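You operate a simulated robot arm through the tools that you are given. There is no shell and no other tool. Be economical: measure what you need, move in short steps, check, and stop when the job is done.

The job below is to be done with a simulated robot arm. You get a single attempt, and the scene is never put back.

JOB
Herd the floating cheeses to the yellow mark with the white divider; lift out the round and the ball cheese.
Fine: both go into the small stand's basket, the other two stay in the water, the divider goes back to the blue mark.

It is judged by the outcome, as a careful person would: the job done as asked, and still so three seconds after it is handed in. It fails if anything else is knocked over, pushed out of place, dropped, spilled or broken.

ROBOT AND FRAMES
A 6-joint arm with a two-finger parallel gripper, fixed in place. Base frame: the origin is at the foot of the arm, x ahead of it, y to its left, z up. Lengths are in m, angles in rad, forces in N, time in s.
With the tool pointing down near the work surface it reaches from about 0.1 to 0.52 m from the base axis. Its first joint turns from -1.152 to 1.152 rad. Payload 2.9 kg.
Tool frame: the origin (TCP) lies between the finger pads and is the grasp point; the fingertips stand 0.03 m ahead of it; z points along the fingers, y is the line along which they close. The gripper opens to 0.11 m. The fingers are 0.02 m wide and 0.01 m thick; the gripper's body (0.048 by 0.112 m) begins 0.055 m behind the TCP.
Orientation is that of the tool frame in the base frame, as a unit quaternion [w, x, y, z]. With the fingers straight down and closing along the base's y, the tool's x points along the base's -x, its y along +y and its z along -z.

CONTROLS
- The arm moves only by the tool apply_moves. Its argument "rows" is text: rows parted by semicolons, each of 6 numbers parted by spaces: the shift along the base's x, y, z in units of 500 mm (1.0 is 500 mm), then the turn, a rotation vector about the base's x, y, z in units of 45 degrees (1.0 is 45 degrees). In form: tx ty tz ax ay az; .... A call has 1 to 20 rows; each row is the pose to reach, as a shift and turn from the pose commanded when the call began. "hand" is the finger opening in m, from 0 to 0.11, set as the call begins (left out, the last holds). A call with a number of a shift or a turn outside -1 to 1 is refused whole. A row lasts 0.2 s, in which the tool goes at most 0.05 m and 0.15 rad; a call with a longer step from one row to the next is refused whole, and so is a gripper value outside its range. A pose out of reach is approached as far as the arm can. The call stops where the force on the tool passes 90 N (or 10 N more than at its start, if that is more) or the arm is blocked; 0.2 s more then pass. The fingers move at their own pace (about 0.108 m/s each) and stop on an object; they squeeze with about 32 N. The grip force told is the motor's: it shows also when the fingers shut on nothing. Time passes only in rows, and 0.2 s behind the last, so rows that repeat a pose let the fingers close. It gives the time, the measured TCP pose, the force on the tool (base axes), the opening and the grip force at its end, in the units of the frame above (readings bear some noise).
- Cameras (640 x 400 px; columns grow to the right, rows downward): "scene" is fixed at [0.06, 0.4336, 1.3667]; the picture's right is [-0.85, -0.52, 0.00], its down [-0.38, 0.63, -0.68] and it looks along [0.35, -0.58, -0.74] (base axes); focal length 310 px, centre (320, 200). "wrist" rides on the gripper at [-0.036, 0, -0.057] in the tool frame; the picture's right is [0.00, -1.00, 0.00], its down [0.97, 0.00, -0.24] and it looks along [0.24, 0.00, 0.97] (tool axes); focal length 218 px, centre (320, 200). There is no depth. A picture from a camera that has moved, and an enlarged one, comes with that camera's place and axes in the base frame and with its lens.
- camera(camera): a new picture of that camera. It takes no simulated time.
- inspect(camera, box): a new picture of the part [left, top, right, bottom] of that camera's present view, enlarged. It takes no simulated time.
- finish_job(): hands the job in; it is judged then, once.

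Go step by step. Nothing tells you positions but the pictures and the camera data: compare them with the known pose of the tool, close in by small moves and look again before you grip or let go. The budget is 120 turns and 76 pictures, counting those below and the enlarged ones. Unless the task says otherwise, let go and move clear before handing in.

The tools are called after ">>>" as a command line: name --argument value ..., lists and objects as JSON in quotes. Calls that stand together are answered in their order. apply_moves: Moves the arm, as the interface text tells. Its arguments: {"type":"object","properties":{"rows":{"type":"string"},"hand":{"type":"number"}},"required":["rows"]} The other tools are called the same way: camera (camera) takes a picture; inspect (camera, box) takes an enlarged picture of a part of a camera's view; finish_job () hands the job in.

At the start:

```text
t: 0.0
eef_pos: [0.4365, -0.0723, 0.9293]
tcp_rot: [0.0, 0.0, 1.0, -0.001]
force: [0.4, -0.9, 1.1]
finger_gap: 0.1102
finger_force: 0.1
```

scene: 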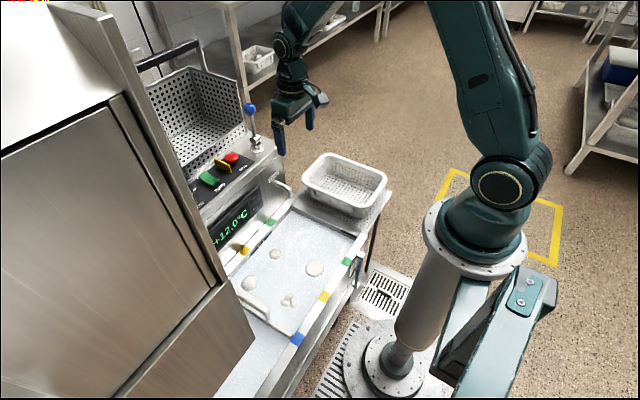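
wrist: 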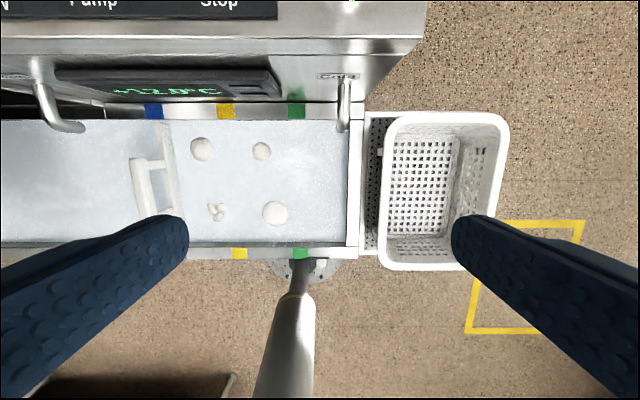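

I see a water channel with four cheeses, a white divider near the blue mark, and a white basket on a stand to the right. I will look closer before measuring.

>>> inspect --camera "wrist" --box '[100, 80, 380, 280]'

>>> inspect --camera "scene" --box '[200, 140, 400, 360]'

```text
2.00 times, centred on (240, 180) of wrist
camera zoom: at [0.4725, -0.0724, 0.9886], right [0.0, -1.0, 0.0], down [-0.97, 0.0, 0.24], along [-0.24, 0.0, -0.97], focal length 436 px, centre (480, 240)
```

zoom: 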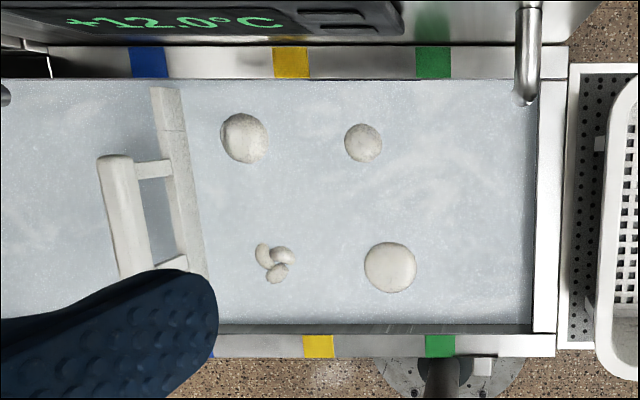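

```text
1.82 times, centred on (300, 250) of scene
camera zoom: at [0.06, 0.4336, 1.3667], right [-0.85, -0.52, 0.0], down [-0.38, 0.63, -0.68], along [0.35, -0.58, -0.74], focal length 564 px, centre (356, 109)
```

zoom: 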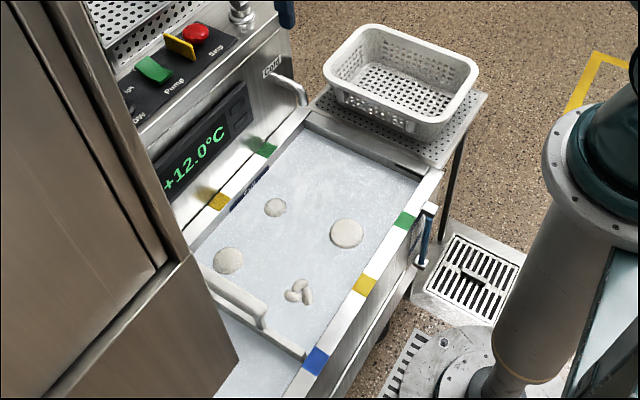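

Triangulating: the tank rim is at z≈0.55 with x≈0.25–0.54, water at ≈0.52, the yellow mark at y≈0.10, blue at y≈0.24. A tall steel cabinet overhangs on the left, so I move modestly over the tank first and look.

>>> apply_moves --rows "0 0.07 -0.06 0 0 0; 0 0.13 -0.12 0 0 0; 0 0.19 -0.18 0 0 0; 0 0.24 -0.24 0 0 0; 0 0.24 -0.3 0 0 0"

>>> camera --camera "wrist"

>>> camera --camera "scene"

```text
t: 1.2
eef_pos: [0.4353, 0.0481, 0.7799]
tcp_rot: [0.001, 0.0, 1.0, -0.001]
force: [-0.5, 0.3, 0.6]
finger_gap: 0.1102
finger_force: 0.1
```

```text
71 pictures are left
camera wrist: at [0.471, 0.0479, 0.8401], right [0.0, -1.0, 0.0], down [-0.97, 0.0, 0.24], along [-0.24, 0.0, -0.97], focal length 218 px, centre (320, 200)
```

wrist: 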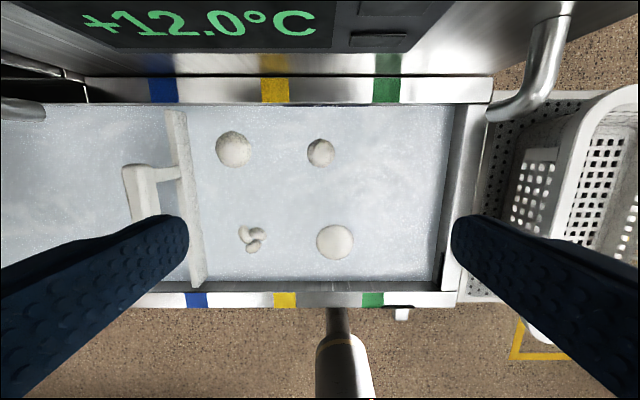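

```text
70 pictures are left
```

scene: 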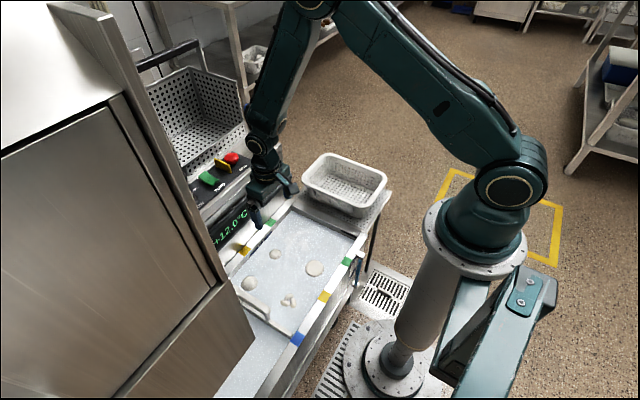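

The view is closer now. I'll enlarge the cheeses and the divider handle.

>>> inspect --camera "wrist" --box '[200, 110, 380, 270]'

>>> inspect --camera "wrist" --box '[60, 70, 260, 310]'

>>> inspect --camera "scene" --box '[220, 220, 340, 360]'

```text
2.50 times, centred on (290, 190) of wrist
camera zoom: at [0.471, 0.0479, 0.8401], right [0.0, -1.0, 0.0], down [-0.97, 0.0, 0.24], along [-0.24, 0.0, -0.97], focal length 546 px, centre (395, 225)
```

zoom: 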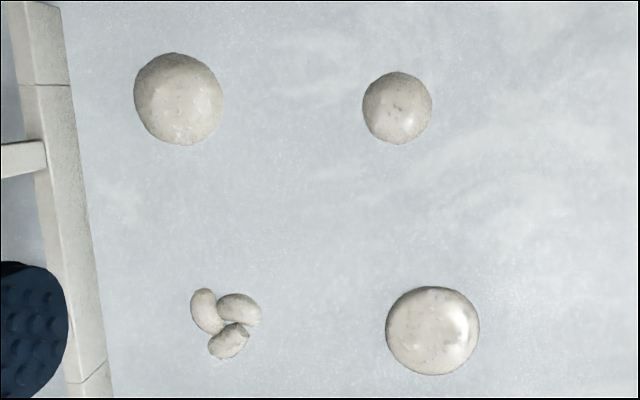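

```text
1.67 times, centred on (160, 190) of wrist
camera zoom: at [0.471, 0.0479, 0.8401], right [0.0, -1.0, 0.0], down [-0.97, 0.0, 0.24], along [-0.24, 0.0, -0.97], focal length 364 px, centre (587, 217)
```

zoom: 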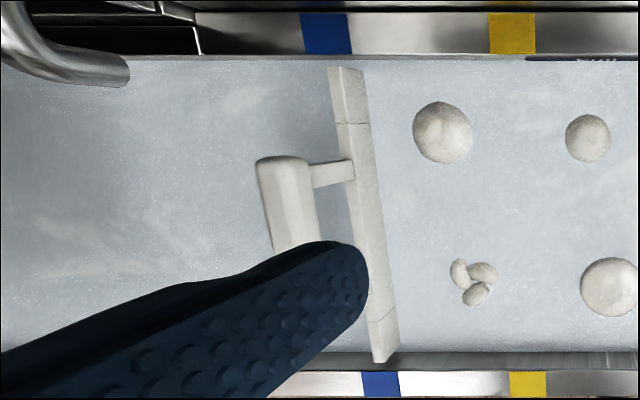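

```text
2.86 times, centred on (280, 290) of scene
camera zoom: at [0.06, 0.4337, 1.3667], right [-0.85, -0.52, 0.0], down [-0.38, 0.63, -0.68], along [0.35, -0.58, -0.74], focal length 887 px, centre (434, -57)
```

zoom: 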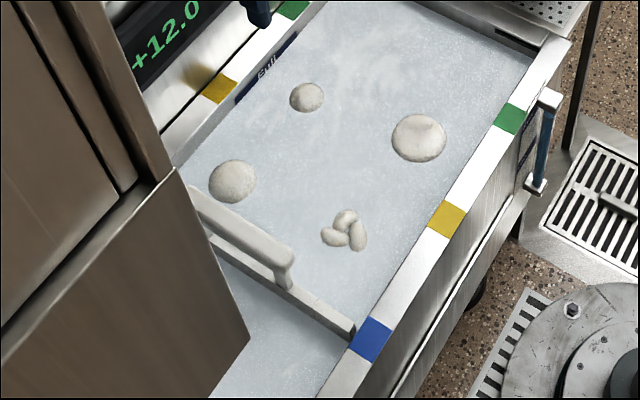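

The two flat-ish/spherical shapes need an oblique look later. Next I move over the divider to see its handle and check the cabinet clearance on the left.

>>> apply_moves --rows "-0.03 0.07 0 0 0 0; -0.06 0.14 0 0 0 0; -0.09 0.21 0 0 0 0; -0.09 0.23 0 0 0 0"

>>> camera --camera "wrist"

>>> camera --camera "scene"

```text
t: 2.2
eef_pos: [0.3912, 0.1627, 0.7782]
tcp_rot: [0.0, 0.0, 1.0, -0.001]
force: [-0.2, 0.2, 0.0]
finger_gap: 0.11
finger_force: 0.1
```

```text
66 pictures are left
camera wrist: at [0.4274, 0.1635, 0.8388], right [0.0, -1.0, 0.0], down [-0.97, 0.0, 0.24], along [-0.24, 0.0, -0.97], focal length 218 px, centre (320, 200)
```

wrist: 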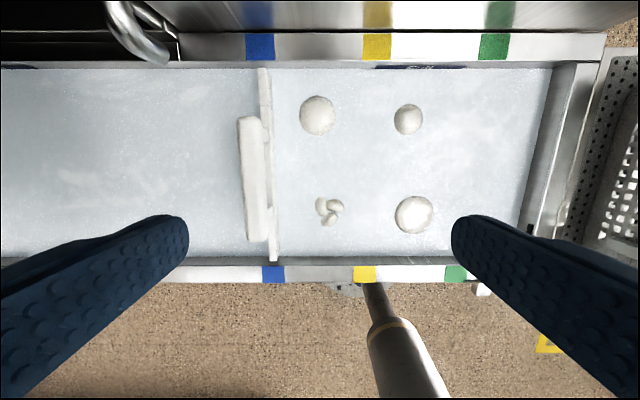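

```text
65 pictures are left
```

scene: 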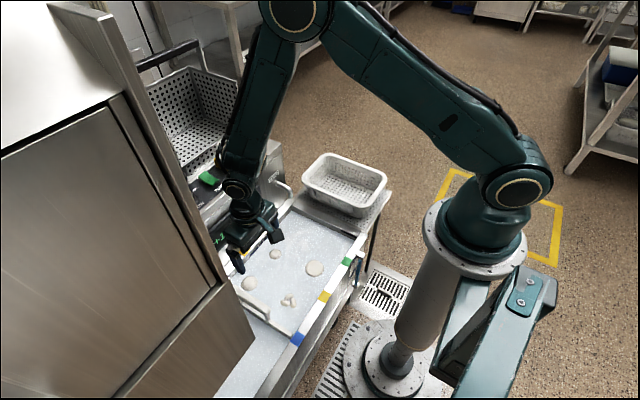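

The handle bar runs along x (0.33–0.455) at y≈0.231, top z≈0.62; blue mark y≈0.234, yellow y≈0.098. I tilt the wrist to look leftward and see where the cabinet actually is before descending.

>>> apply_moves --rows "0 -0.04 0 0.19 0 0; 0 -0.08 0 0.38 0 0; 0 -0.12 0 0.57 0 0; 0 -0.16 0 0.76 0 0; 0 -0.16 0 0.95 0 0"

>>> camera --camera "wrist"

```text
t: 3.4
eef_pos: [0.3925, 0.083, 0.779]
tcp_rot: [0.001, -0.001, 0.931, 0.365]
force: [0.2, 0.1, -0.3]
finger_gap: 0.1099
finger_force: 0.0
```

```text
64 pictures are left
camera wrist: at [0.4281, 0.0433, 0.8239], right [0.0, -0.73, -0.68], down [-0.97, -0.16, 0.17], along [-0.24, 0.66, -0.71], focal length 218 px, centre (320, 200)
```

wrist: 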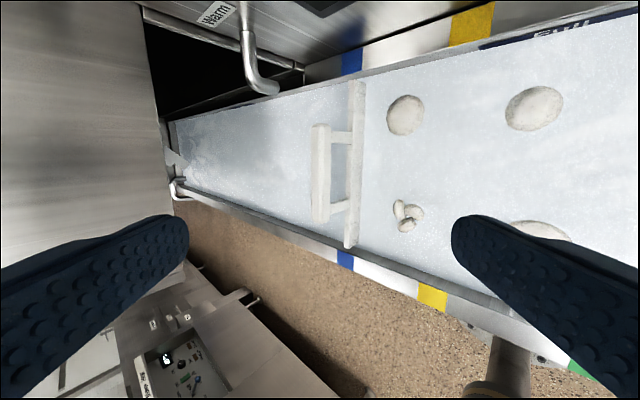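

The hood's lower edge solves to y≥0.32, z≥0.76, so the grasp at y=0.23 has roughly 3 cm clearance. I also use this oblique view to judge the cheese shapes.

>>> inspect --camera "wrist" --box '[360, 70, 600, 250]'

```text
2.22 times, centred on (480, 160) of wrist
camera zoom: at [0.4281, 0.0433, 0.8239], right [0.0, -0.73, -0.68], down [-0.97, -0.16, 0.17], along [-0.24, 0.66, -0.71], focal length 485 px, centre (-36, 289)
```

zoom: 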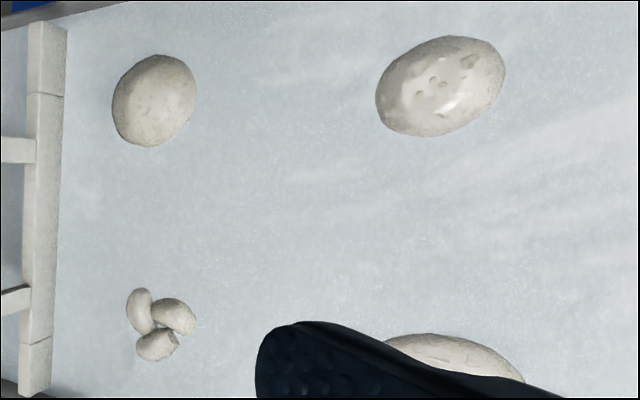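

I un-tilt and go above the handle at (0.39, 0.231), staying at z≈0.70.

>>> apply_moves --rows "0 0.04 0 -0.19 0 0; 0 0.08 0 -0.38 0 0; 0 0.12 0 -0.57 0 0; 0 0.16 -0.03 -0.76 0 0; 0 0.2 -0.07 -0.95 0 0; 0 0.25 -0.12 -0.95 0 0; 0 0.296 -0.16 -0.95 0 0; 0 0.296 -0.16 -0.95 0 0"

>>> camera --camera "wrist"

>>> camera --camera "scene"

```text
t: 5.2
eef_pos: [0.3923, 0.2335, 0.699]
tcp_rot: [0.0, 0.001, 1.0, 0.0]
force: [-0.3, 0.8, 0.8]
finger_gap: 0.11
finger_force: 0.1
```

```text
62 pictures are left
camera wrist: at [0.4289, 0.2337, 0.7577], right [0.0, -1.0, 0.0], down [-0.97, 0.0, 0.24], along [-0.24, 0.0, -0.97], focal length 218 px, centre (320, 200)
```

wrist: 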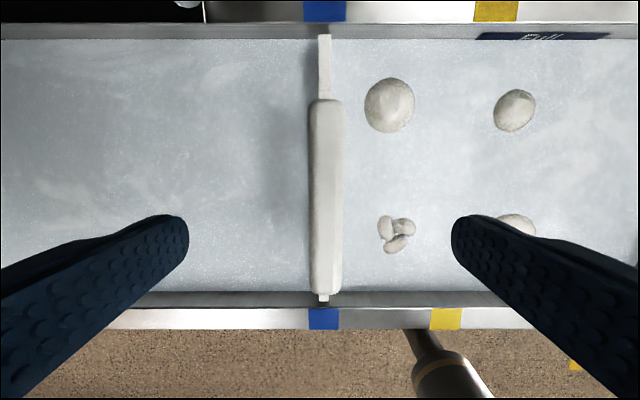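

```text
61 pictures are left
```

scene: 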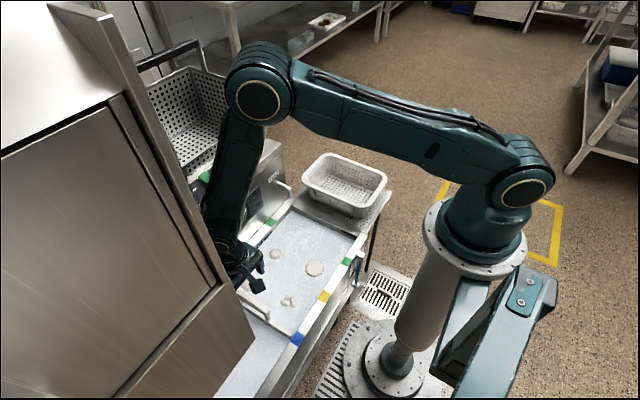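

The bar is centred under the gripper. I descend to z≈0.605 with a 4 mm correction and close.

>>> apply_moves --rows "0 -0.008 -0.08 0 0 0; 0 -0.008 -0.15 0 0 0; 0 -0.008 -0.186 0 0 0; 0 -0.008 -0.186 0 0 0"

>>> camera --camera "wrist"

```text
t: 6.2
eef_pos: [0.392, 0.2276, 0.607]
tcp_rot: [0.0, 0.0, 1.0, -0.001]
force: [0.8, -0.3, 0.3]
finger_gap: 0.1102
finger_force: 0.0
```

```text
60 pictures are left
camera wrist: at [0.4288, 0.2278, 0.6655], right [0.0, -1.0, 0.0], down [-0.97, 0.0, 0.24], along [-0.24, 0.0, -0.97], focal length 218 px, centre (320, 200)
```

wrist: 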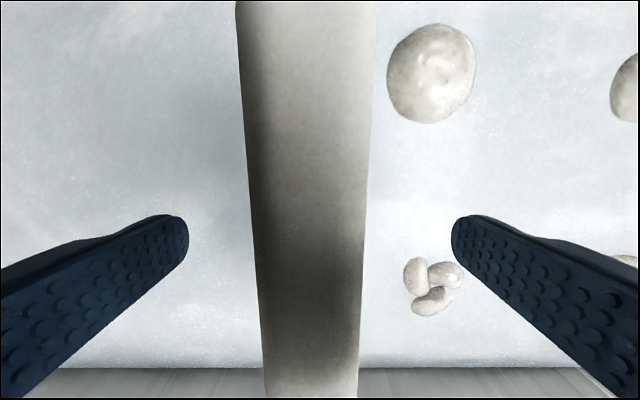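

The bar sits between the fingers. Closing.

>>> apply_moves --rows "0 0.004 0 0 0 0; 0 0.004 0 0 0 0; 0 0.004 0 0 0 0; 0 0.004 0 0 0 0" --hand 0

```text
t: 7.2
eef_pos: [0.3917, 0.2292, 0.6069]
tcp_rot: [0.0, 0.0, 1.0, 0.001]
force: [-0.1, 0.9, -0.2]
finger_gap: 0.0216
finger_force: 32.3
```

Gripped (0.0216 m). I slide the divider gently toward yellow, first half.

>>> apply_moves --rows "0 -0.01 0 0 0 0; 0 -0.02 0 0 0 0; 0 -0.03 0 0 0 0; 0 -0.045 0 0 0 0; 0 -0.06 0 0 0 0; 0 -0.075 0 0 0 0; 0 -0.09 0 0 0 0; 0 -0.105 0 0 0 0; 0 -0.12 0 0 0 0; 0 -0.135 0 0 0 0"

>>> camera --camera "scene"

>>> camera --camera "wrist"

```text
t: 9.4
eef_pos: [0.392, 0.1601, 0.605]
tcp_rot: [0.0, 0.001, 1.0, 0.0]
force: [1.1, 2.2, 0.7]
finger_gap: 0.024
finger_force: 31.9
```

```text
59 pictures are left
```

scene: 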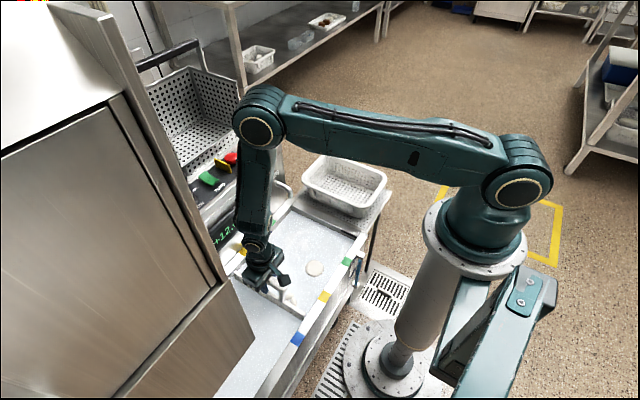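

```text
58 pictures are left
camera wrist: at [0.4277, 0.1605, 0.6647], right [0.0, -1.0, 0.0], down [-0.97, 0.0, 0.24], along [-0.24, 0.0, -0.97], focal length 218 px, centre (320, 200)
```

wrist: 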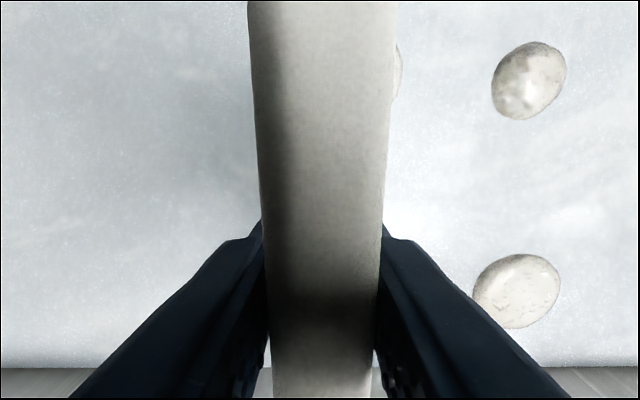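

The divider moves smoothly. I continue to the yellow mark.

>>> apply_moves --rows "0 -0.012 0 0 0 0; 0 -0.025 0 0 0 0; 0 -0.038 0 0 0 0; 0 -0.051 0 0 0 0; 0 -0.064 0 0 0 0; 0 -0.077 0 0 0 0; 0 -0.09 0 0 0 0; 0 -0.103 0 0 0 0; 0 -0.115 0 0 0 0; 0 -0.125 0 0 0 0; 0 -0.135 0 0 0 0; 0 -0.137 0 0 0 0; 0 -0.137 0 0 0 0"

>>> inspect --camera "scene" --box '[200, 180, 400, 360]'

>>> camera --camera "wrist"

```text
t: 12.2
eef_pos: [0.3911, 0.0941, 0.6061]
tcp_rot: [0.0, 0.0, 1.0, -0.001]
force: [-0.2, -0.1, -5.8]
finger_gap: 0.0219
finger_force: 31.8
```

```text
2.22 times, centred on (300, 270) of scene
camera zoom: at [0.0601, 0.4336, 1.3667], right [-0.85, -0.52, 0.0], down [-0.38, 0.63, -0.68], along [0.35, -0.58, -0.74], focal length 690 px, centre (364, 44)
```

zoom: 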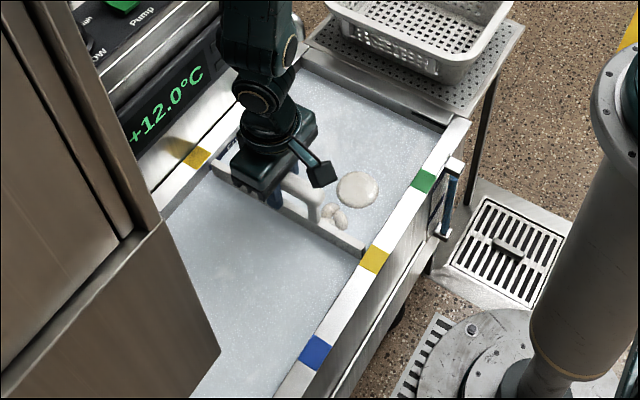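

```text
56 pictures are left
camera wrist: at [0.4278, 0.0927, 0.665], right [0.0, -1.0, 0.0], down [-0.97, 0.0, 0.24], along [-0.24, 0.0, -0.97], focal length 218 px, centre (320, 200)
```

wrist: 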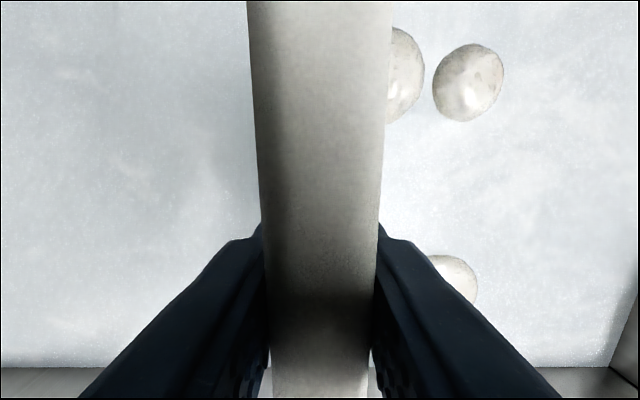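

The divider is at the yellow mark with all cheeses to its right. I release, rise and look at the cheeses.

>>> apply_moves --rows "0 0 0 0 0 0; 0 0 0 0 0 0; 0 0 0.03 0 0 0; 0 0 0.1 0 0 0; 0 0 0.18 0 0 0; 0 -0.07 0.22 0 0 0; 0 -0.15 0.22 0 0 0; 0 -0.15 0.22 0 0 0" --hand 0.11

>>> camera --camera "wrist"

>>> inspect --camera "scene" --box '[220, 180, 380, 320]'

```text
t: 14.0
eef_pos: [0.3901, 0.0178, 0.7177]
tcp_rot: [0.0, 0.0, 1.0, -0.001]
force: [-0.8, 0.0, 1.3]
finger_gap: 0.1098
finger_force: 0.1
```

```text
55 pictures are left
camera wrist: at [0.4262, 0.0169, 0.7766], right [0.0, -1.0, 0.0], down [-0.97, 0.0, 0.24], along [-0.24, 0.0, -0.97], focal length 218 px, centre (320, 200)
```

wrist: 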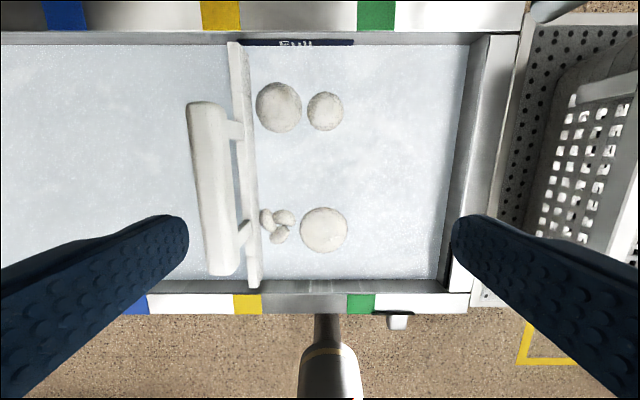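

```text
2.86 times, centred on (300, 250) of scene
camera zoom: at [0.06, 0.4336, 1.3667], right [-0.85, -0.52, 0.0], down [-0.38, 0.63, -0.68], along [0.35, -0.58, -0.74], focal length 887 px, centre (377, 57)
```

zoom: 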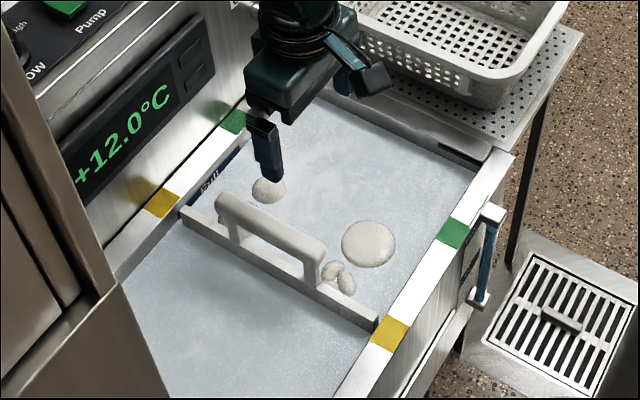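

The divider lines up with the yellow marks. Now a close look at the four cheeses to identify them.

>>> inspect --camera "wrist" --box '[230, 70, 370, 260]'

>>> inspect --camera "scene" --box '[260, 215, 340, 275]'

```text
2.11 times, centred on (300, 165) of wrist
camera zoom: at [0.4262, 0.0169, 0.7766], right [0.0, -1.0, 0.0], down [-0.97, 0.0, 0.24], along [-0.24, 0.0, -0.97], focal length 460 px, centre (362, 274)
```

zoom: 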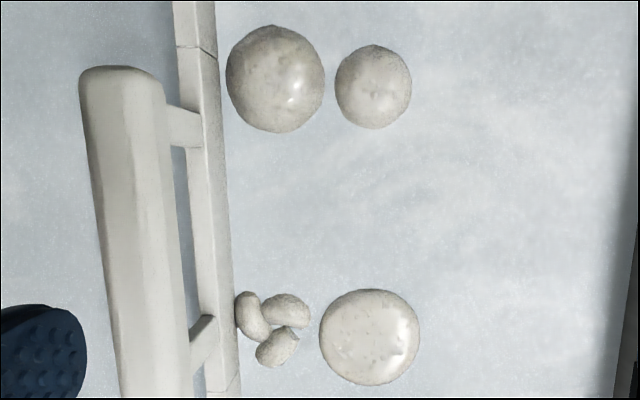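

```text
6.67 times, centred on (300, 245) of scene
camera zoom: at [0.06, 0.4336, 1.3667], right [-0.85, -0.52, 0.0], down [-0.38, 0.63, -0.68], along [0.35, -0.58, -0.74], focal length 2069 px, centre (453, -100)
```

zoom: 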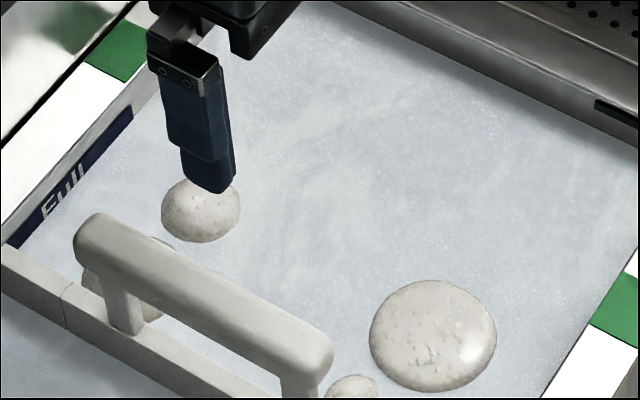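

Disc (round), trio, and two dome-like ones of different size. I need a lower side-on view to tell the ball from the fourth, so I tilt the wrist toward +y.

>>> apply_moves --rows "0 -0.03 0 0.19 0 0; 0 -0.06 0 0.38 0 0; 0 -0.09 0 0.57 0 0; 0 -0.12 -0.02 0.76 0 0; 0 -0.15 -0.05 0.95 0 0; 0 -0.15 -0.06 0.95 0 0"

>>> camera --camera "wrist"

>>> camera --camera "scene"

```text
t: 15.4
eef_pos: [0.3916, -0.0563, 0.686]
tcp_rot: [0.0, 0.0, 0.931, 0.365]
force: [0.0, 0.3, -0.6]
finger_gap: 0.1098
finger_force: 0.1
```

```text
51 pictures are left
camera wrist: at [0.4263, -0.0957, 0.7296], right [0.0, -0.73, -0.68], down [-0.97, -0.16, 0.18], along [-0.24, 0.66, -0.71], focal length 218 px, centre (320, 200)
```

wrist: 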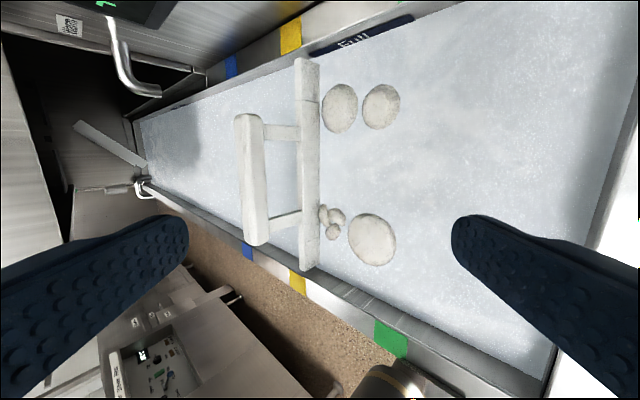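

```text
50 pictures are left
```

scene: 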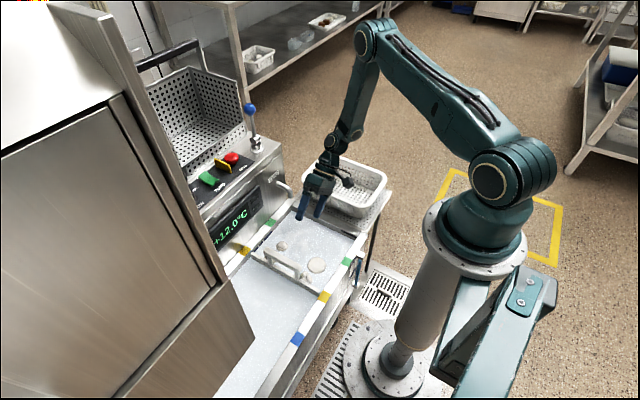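

>>> inspect --camera "wrist" --box '[300, 70, 420, 145]'

>>> inspect --camera "wrist" --box '[300, 195, 420, 270]'

>>> inspect --camera "scene" --box '[240, 220, 350, 300]'

```text
5.33 times, centred on (360, 108) of wrist
camera zoom: at [0.4263, -0.0957, 0.7296], right [0.0, -0.73, -0.68], down [-0.97, -0.16, 0.18], along [-0.24, 0.66, -0.71], focal length 1164 px, centre (107, 693)
```

zoom: 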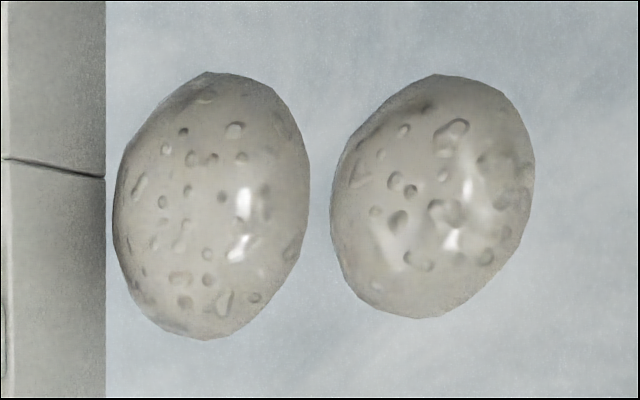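

```text
5.33 times, centred on (360, 232) of wrist
camera zoom: at [0.4263, -0.0957, 0.7296], right [0.0, -0.73, -0.68], down [-0.97, -0.16, 0.18], along [-0.24, 0.66, -0.71], focal length 1164 px, centre (107, 27)
```

zoom: 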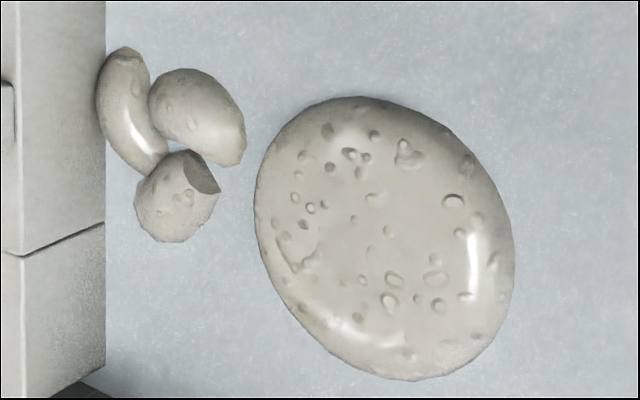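

```text
5.00 times, centred on (295, 260) of scene
camera zoom: at [0.0601, 0.4336, 1.3667], right [-0.85, -0.52, 0.0], down [-0.38, 0.63, -0.68], along [0.35, -0.58, -0.74], focal length 1552 px, centre (445, -100)
```

zoom: 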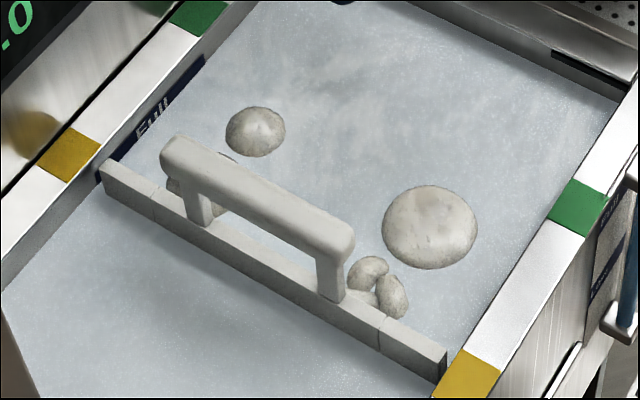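

The bigger dome (0.465, 0.060) and the smaller dome (0.462, 0.012) are hard to tell apart while mostly submerged. I'll approach the smaller one with the fingers closing along x (a neighbour is close in y), first un-tilting and turning the wrist.

>>> apply_moves --rows "0 0.03 0.02 -0.19 0 0; 0 0.06 0.03 -0.38 0 0; 0 0.09 0.03 -0.57 0 0; 0 0.12 0.03 -0.76 0 0; 0 0.14 0.03 -0.95 0 0; 0 0.14 0.03 -0.95 0 0"

>>> apply_moves --rows "0.03 0 0 0 0 -0.19; 0.06 0 0 0 0 -0.38; 0.09 0 0 0 0 -0.57; 0.12 0 0 0 0 -0.76; 0.142 0 0 0 0 -0.95; 0.142 0 0 0 0 -1"

>>> apply_moves --rows "0 0 0 0 0 -0.19; 0 0 0 0 0 -0.38; 0 0 0 0 0 -0.57; 0 0 0 0 0 -0.76; 0 0 0 0 0 -0.95; 0 0 0 0 0 -1; 0 0 0 0 0 -1" --hand 0.085

>>> camera --camera "wrist"

```text
t: 16.8
eef_pos: [0.3904, 0.0123, 0.6996]
tcp_rot: [0.0, 0.0, 1.0, -0.001]
force: [-0.6, 0.5, -0.3]
finger_gap: 0.1099
finger_force: 0.1
```

```text
t: 18.2
eef_pos: [0.4614, 0.0128, 0.701]
tcp_rot: [0.0, 0.384, 0.923, -0.001]
force: [-0.7, 0.1, 0.9]
finger_gap: 0.1101
finger_force: 0.1
```

```text
t: 19.8
eef_pos: [0.4619, 0.012, 0.7016]
tcp_rot: [-0.001, 0.708, 0.706, -0.001]
force: [0.1, -0.6, 0.1]
finger_gap: 0.0852
finger_force: 0.0
```

```text
46 pictures are left
camera wrist: at [0.4626, -0.0232, 0.7608], right [-1.0, 0.0, 0.0], down [0.0, 0.97, 0.24], along [0.0, 0.24, -0.97], focal length 218 px, centre (320, 200)
```

wrist: 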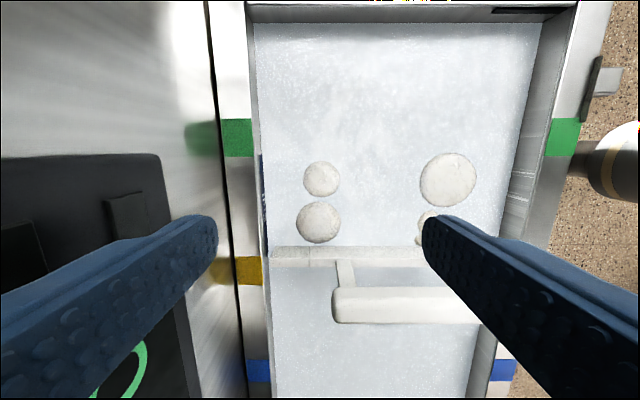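

The small one is right below the TCP. I descend to TCP z≈0.53 (tips ~2 cm under water) and look before closing.

>>> apply_moves --rows "0 0 -0.08 0 0 0; 0 0 -0.16 0 0 0; 0 0 -0.24 0 0 0; 0 0 -0.29 0 0 0; 0 0 -0.32 0 0 0; 0 0 -0.343 0 0 0; 0 0 -0.343 0 0 0"

>>> camera --camera "wrist"

```text
t: 21.4
eef_pos: [0.4613, 0.0142, 0.5308]
tcp_rot: [0.0, 0.707, 0.707, 0.0]
force: [-0.3, -0.1, -0.2]
finger_gap: 0.085
finger_force: 0.0
```

```text
45 pictures are left
camera wrist: at [0.4618, -0.0227, 0.5897], right [-1.0, 0.0, 0.0], down [0.0, 0.97, 0.24], along [0.0, 0.24, -0.97], focal length 218 px, centre (320, 200)
```

wrist: 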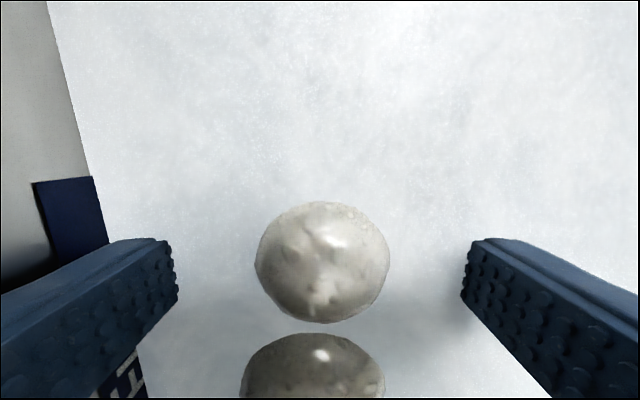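

It's centred and looks like a spherical cap. I lower about 1 cm more and close.

>>> apply_moves --rows "0 -0.004 -0.012 0 0 0; 0 -0.004 -0.024 0 0 0; 0 -0.004 -0.024 0 0 0"

>>> apply_moves --rows "0 0 0 0 0 0; 0 0 0 0 0 0; 0 0 0 0 0 0; 0 0 0 0 0 0" --hand 0.02

>>> camera --camera "wrist"

```text
t: 22.2
eef_pos: [0.4631, 0.0118, 0.518]
tcp_rot: [-0.001, 0.708, 0.706, -0.001]
force: [0.4, 0.1, 0.1]
finger_gap: 0.085
finger_force: 0.1
```

```text
t: 23.2
eef_pos: [0.4622, 0.0122, 0.5188]
tcp_rot: [-0.001, 0.707, 0.707, 0.0]
force: [0.6, -0.7, 0.0]
finger_gap: 0.042
finger_force: 32.1
```

```text
44 pictures are left
camera wrist: at [0.4621, -0.024, 0.5774], right [-1.0, 0.0, 0.0], down [0.0, 0.97, 0.24], along [0.0, 0.24, -0.97], focal length 218 px, centre (320, 200)
```

wrist: 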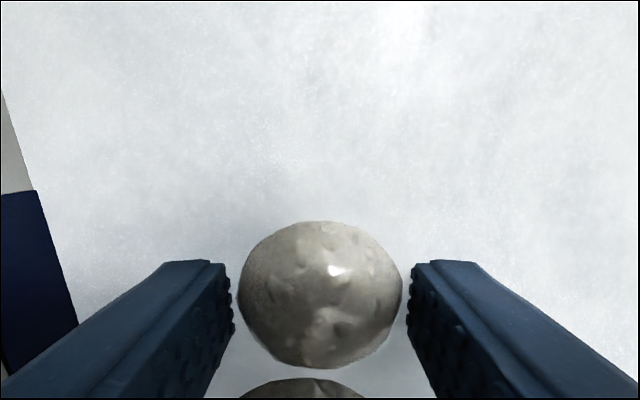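

It grips at 0.042 m. I lift just a few centimetres above the water to see the full shape.

>>> apply_moves --rows "0 0 0.02 0 0 0; 0 0 0.04 0 0 0; 0 0 0.07 0 0 0; 0 0 0.1 0 0 0; 0 0 0.12 0 0 0; 0 0 0.12 0 0 0"

>>> inspect --camera "scene" --box '[230, 200, 340, 280]'

>>> camera --camera "wrist"

```text
t: 24.6
eef_pos: [0.4608, 0.011, 0.5781]
tcp_rot: [0.0, 0.707, 0.707, 0.0]
force: [-0.6, -1.0, -0.6]
finger_gap: 0.0423
finger_force: 32.6
```

```text
5.00 times, centred on (285, 240) of scene
camera zoom: at [0.06, 0.4336, 1.3667], right [-0.85, -0.52, 0.0], down [-0.38, 0.63, -0.68], along [0.35, -0.58, -0.74], focal length 1552 px, centre (495, 0)
```

zoom: 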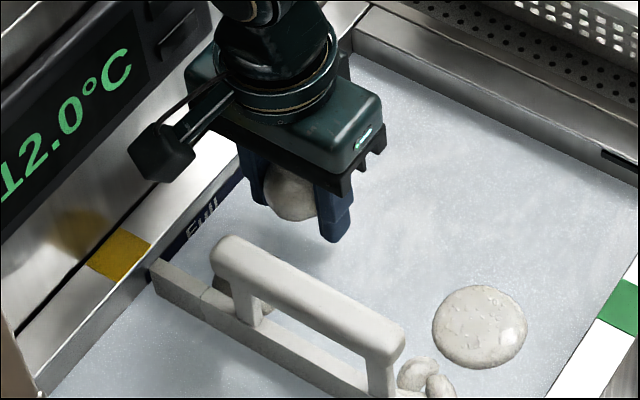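

```text
42 pictures are left
camera wrist: at [0.4617, -0.0247, 0.6372], right [-1.0, 0.0, 0.0], down [0.0, 0.97, 0.24], along [0.0, 0.24, -0.97], focal length 218 px, centre (320, 200)
```

wrist: 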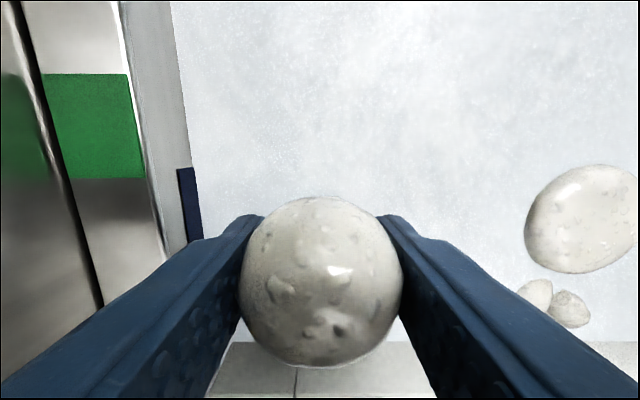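

>>> inspect --camera "scene" --box '[268, 222, 308, 252]'

```text
13.33 times, centred on (288, 237) of scene
camera zoom: at [0.06, 0.4336, 1.3667], right [-0.85, -0.52, 0.0], down [-0.38, 0.63, -0.68], along [0.35, -0.58, -0.74], focal length 4138 px, centre (747, -293)
```

zoom: 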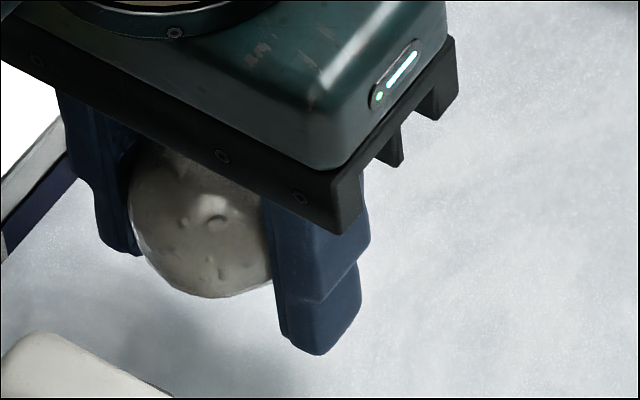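

It is a genuine sphere (aspect ratio of the bigger dome is much flatter), so this is the ball. I carry it up and over to the basket (centre ≈ (0.39, −0.29), rim z≈0.60).

>>> apply_moves --rows "0 0 0.07 0 0 0; 0 0 0.14 0 0 0; 0 0 0.21 0 0 0; 0 0 0.284 0 0 0; -0.01 -0.07 0.284 0 0 0; -0.02 -0.15 0.284 0 0 0; -0.04 -0.23 0.284 0 0 0; -0.05 -0.31 0.284 0 0 0; -0.06 -0.39 0.284 0 0 0; -0.07 -0.46 0.284 0 0 0; -0.082 -0.52 0.284 0 0 0; -0.082 -0.542 0.284 0 0 0; -0.082 -0.542 0.284 0 0 0"

>>> camera --camera "wrist"

>>> camera --camera "scene"

```text
t: 27.4
eef_pos: [0.4211, -0.2612, 0.7207]
tcp_rot: [-0.002, 0.707, 0.707, -0.001]
force: [-0.1, -0.6, -0.3]
finger_gap: 0.0423
finger_force: 32.0
```

```text
40 pictures are left
camera wrist: at [0.421, -0.297, 0.7807], right [-1.0, 0.0, 0.0], down [0.0, 0.97, 0.24], along [0.0, 0.24, -0.97], focal length 218 px, centre (320, 200)
```

wrist: 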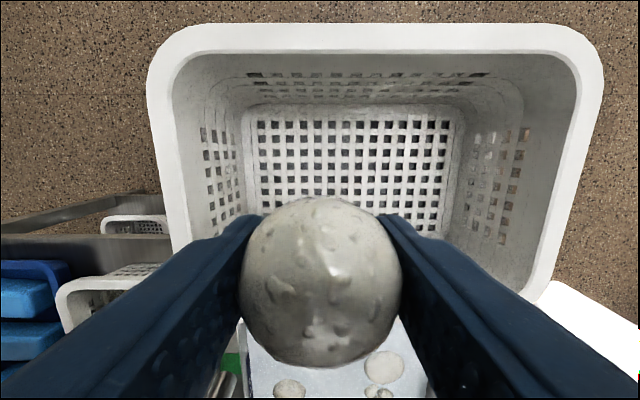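

```text
39 pictures are left
```

scene: 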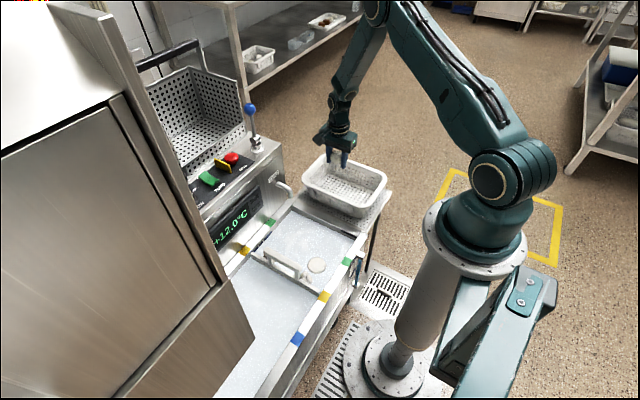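

The basket floor spans roughly x 0.29–0.49, y −0.33…−0.23. I shift to y≈−0.28 and lower to TCP z≈0.60.

>>> apply_moves --rows "0 -0.038 0 0 0 0; 0 -0.038 -0.07 0 0 0; 0 -0.038 -0.14 0 0 0; 0 -0.038 -0.2 0 0 0; 0 -0.038 -0.24 0 0 0; 0 -0.038 -0.24 0 0 0"

>>> inspect --camera "scene" --box '[290, 120, 400, 230]'

>>> camera --camera "wrist"

```text
t: 28.8
eef_pos: [0.4231, -0.2804, 0.5988]
tcp_rot: [0.0, 0.707, 0.707, 0.0]
force: [-0.6, -0.2, -0.5]
finger_gap: 0.0423
finger_force: 32.1
```

```text
3.64 times, centred on (345, 175) of scene
camera zoom: at [0.06, 0.4336, 1.3667], right [-0.85, -0.52, 0.0], down [-0.38, 0.63, -0.68], along [0.35, -0.58, -0.74], focal length 1129 px, centre (229, 291)
```

zoom: 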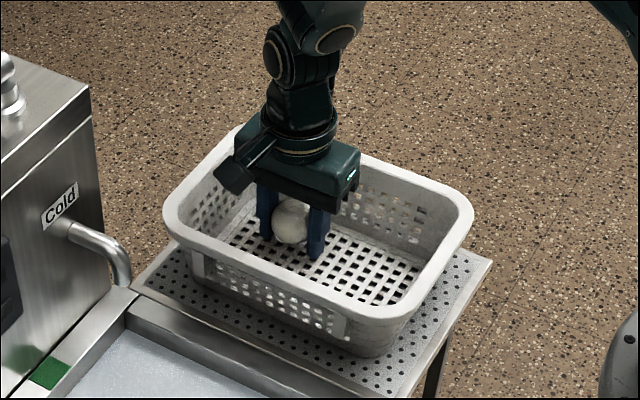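

```text
37 pictures are left
camera wrist: at [0.4231, -0.3162, 0.659], right [-1.0, 0.0, 0.0], down [0.0, 0.97, 0.24], along [0.0, 0.24, -0.97], focal length 218 px, centre (320, 200)
```

wrist: 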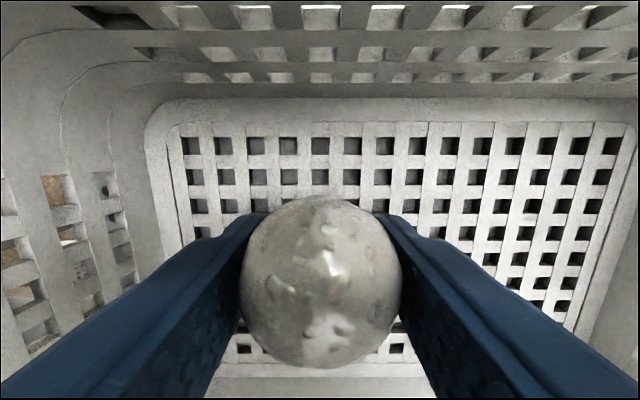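

The ball hangs inside the basket near its floor. I lower in small steps watching the force.

>>> apply_moves --rows "0 0 -0.01 0 0 0; 0 0 -0.02 0 0 0; 0 0 -0.02 0 0 0"

>>> inspect --camera "scene" --box '[320, 150, 370, 190]'

```text
t: 29.6
eef_pos: [0.4255, -0.2812, 0.5953]
tcp_rot: [0.002, 0.707, 0.708, 0.0]
force: [-19.8, 13.6, 81.7]
finger_gap: 0.0421
finger_force: 31.6
```

```text
10.00 times, centred on (345, 170) of scene
camera zoom: at [0.0587, 0.4345, 1.3664], right [-0.85, -0.52, 0.0], down [-0.38, 0.63, -0.68], along [0.35, -0.58, -0.73], focal length 3104 px, centre (70, 500)
```

zoom: 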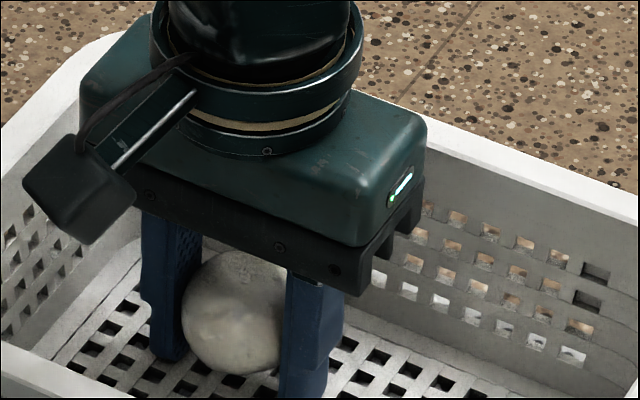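

The fingertips touch the basket floor (z≈0.566). I ease back up slightly, then release.

>>> apply_moves --rows "0 0 0.01 0 0 0; 0 0 0.018 0 0 0; 0 0 0.018 0 0 0"

>>> apply_moves --rows "0 0 0 0 0 0; 0 0 0 0 0 0; 0 0 0.03 0 0 0; 0 0 0.1 0 0 0; 0 0 0.18 0 0 0; 0 0 0.25 0 0 0; 0 0 0.25 0 0 0" --hand 0.07

>>> camera --camera "wrist"

>>> camera --camera "scene"

```text
t: 30.4
eef_pos: [0.4209, -0.2794, 0.5989]
tcp_rot: [-0.001, 0.707, 0.707, -0.001]
force: [0.3, 0.6, -0.9]
finger_gap: 0.0421
finger_force: 32.0
```

```text
t: 32.0
eef_pos: [0.4221, -0.2798, 0.7246]
tcp_rot: [-0.001, 0.708, 0.707, -0.001]
force: [-1.3, -0.2, 0.5]
finger_gap: 0.0699
finger_force: 0.1
```

```text
35 pictures are left
camera wrist: at [0.4217, -0.3157, 0.784], right [-1.0, 0.0, 0.0], down [0.0, 0.97, 0.24], along [0.0, 0.24, -0.97], focal length 218 px, centre (320, 200)
```

wrist: 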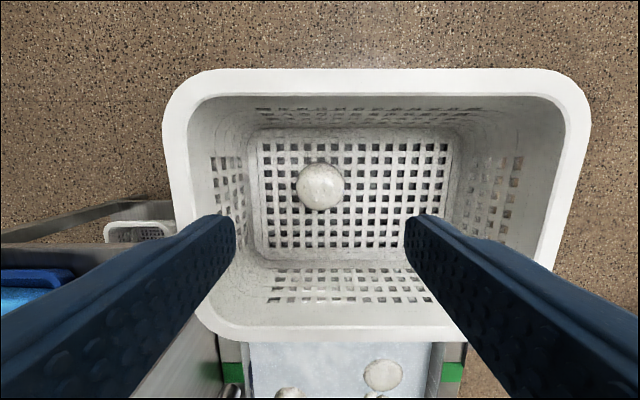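

```text
34 pictures are left
```

scene: 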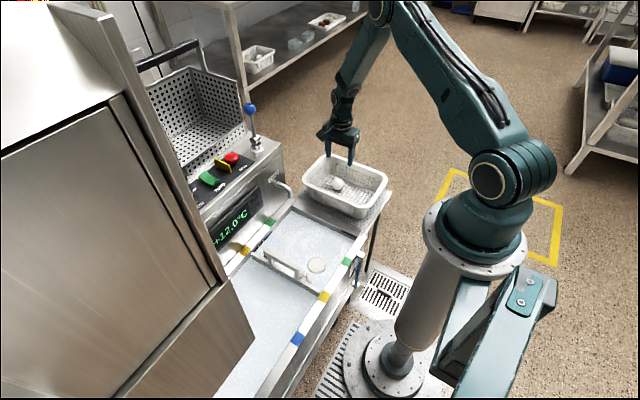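

The ball is in the basket and the basket hasn't moved. Next I go back over the tank and tilt for a low view of the remaining bigger dome and the disc.

>>> apply_moves --rows "0 0.07 0 0 0 0; 0 0.15 0 0 0 0; 0 0.23 0 0 0 0; 0 0.31 0 0 0 0; 0 0.39 0 0 0 0; 0 0.46 0 0.15 0 0; 0 0.51 0 0.34 0 0; 0 0.54 0 0.53 0 0; 0 0.54 -0.05 0.72 0 0; 0 0.54 -0.11 0.91 0 0; 0 0.54 -0.17 1 0 0; 0 0.54 -0.2 1 0 0; 0 0.54 -0.2 1 0 0"

>>> apply_moves --rows "0 0 0 0.17 0 0; 0 0 0 0.3 0 0; 0 0 0 0.3 0 0" --hand 0.11

>>> camera --camera "wrist"

```text
t: 34.8
eef_pos: [0.4216, -0.0097, 0.6236]
tcp_rot: [-0.271, 0.653, 0.654, 0.27]
force: [-0.3, 0.4, -0.4]
finger_gap: 0.07
finger_force: 0.0
```

```text
t: 35.6
eef_pos: [0.4212, -0.009, 0.6244]
tcp_rot: [-0.346, 0.617, 0.617, 0.345]
force: [0.0, -0.8, 0.3]
finger_gap: 0.11
finger_force: 0.0
```

```text
33 pictures are left
camera wrist: at [0.4214, -0.0765, 0.6254], right [-1.0, 0.0, 0.0], down [0.0, 0.3, 0.95], along [0.0, 0.95, -0.3], focal length 218 px, centre (320, 200)
```

wrist: 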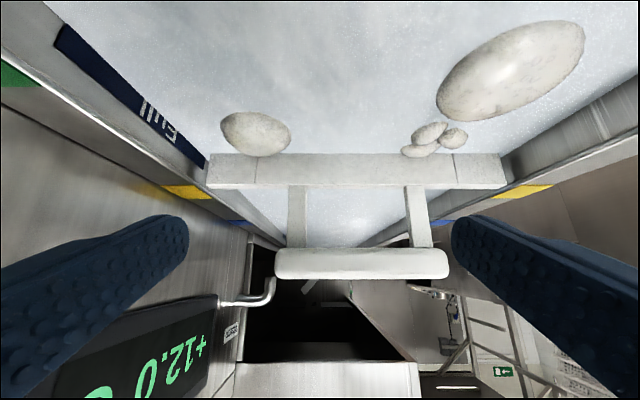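

>>> inspect --camera "wrist" --box '[205, 95, 305, 170]'

>>> inspect --camera "wrist" --box '[395, 10, 595, 165]'

```text
5.33 times, centred on (255, 132) of wrist
camera zoom: at [0.4214, -0.0765, 0.6254], right [-1.0, 0.0, 0.0], down [0.0, 0.3, 0.95], along [0.0, 0.95, -0.3], focal length 1164 px, centre (667, 560)
```

zoom: 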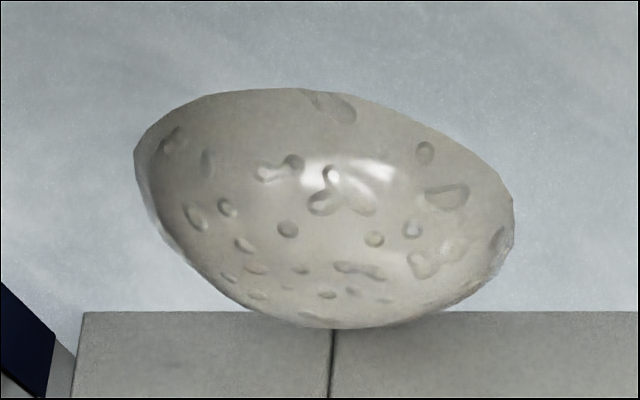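

```text
2.58 times, centred on (495, 88) of wrist
camera zoom: at [0.4214, -0.0765, 0.6254], right [-1.0, 0.0, 0.0], down [0.0, 0.3, 0.95], along [0.0, 0.95, -0.3], focal length 563 px, centre (-132, 490)
```

zoom: 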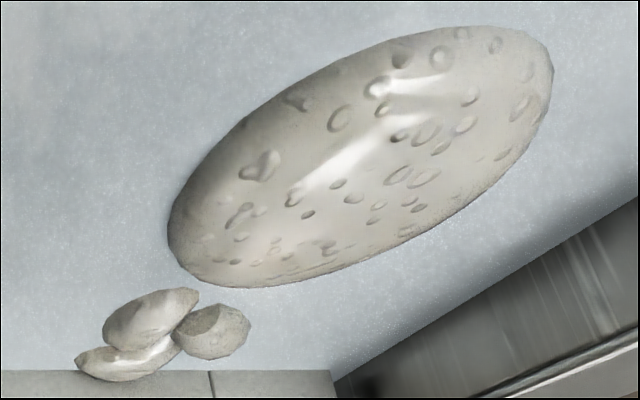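

The bigger dome is a low dome (h/r≈0.6), the disc is flatter still. I probe the bigger dome's underwater width by a gentle grip without lifting, with a tilted tool so the gripper body clears the divider's handle.

>>> apply_moves --rows "0.02 0 0.04 -0.19 0 0; 0.05 0.02 0.06 -0.38 0 0; 0.07 0.05 0.06 -0.57 0 0; 0.088 0.09 0.06 -0.76 0 0; 0.088 0.13 0.06 -0.854 0 0; 0.088 0.13 0.06 -0.854 0 0" --hand 0.08

>>> camera --camera "wrist"

```text
t: 37.0
eef_pos: [0.4647, 0.0551, 0.6518]
tcp_rot: [-0.123, 0.697, 0.696, 0.122]
force: [-0.5, -0.6, -0.4]
finger_gap: 0.0801
finger_force: 0.0
```

```text
30 pictures are left
camera wrist: at [0.4661, 0.0014, 0.6965], right [-1.0, 0.0, 0.0], down [0.0, 0.83, 0.56], along [0.0, 0.56, -0.83], focal length 218 px, centre (320, 200)
```

wrist: 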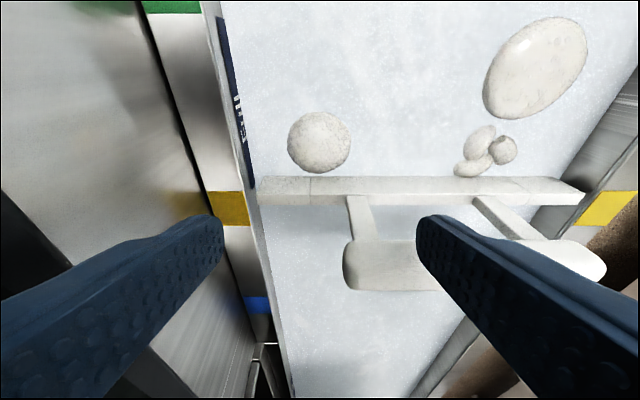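

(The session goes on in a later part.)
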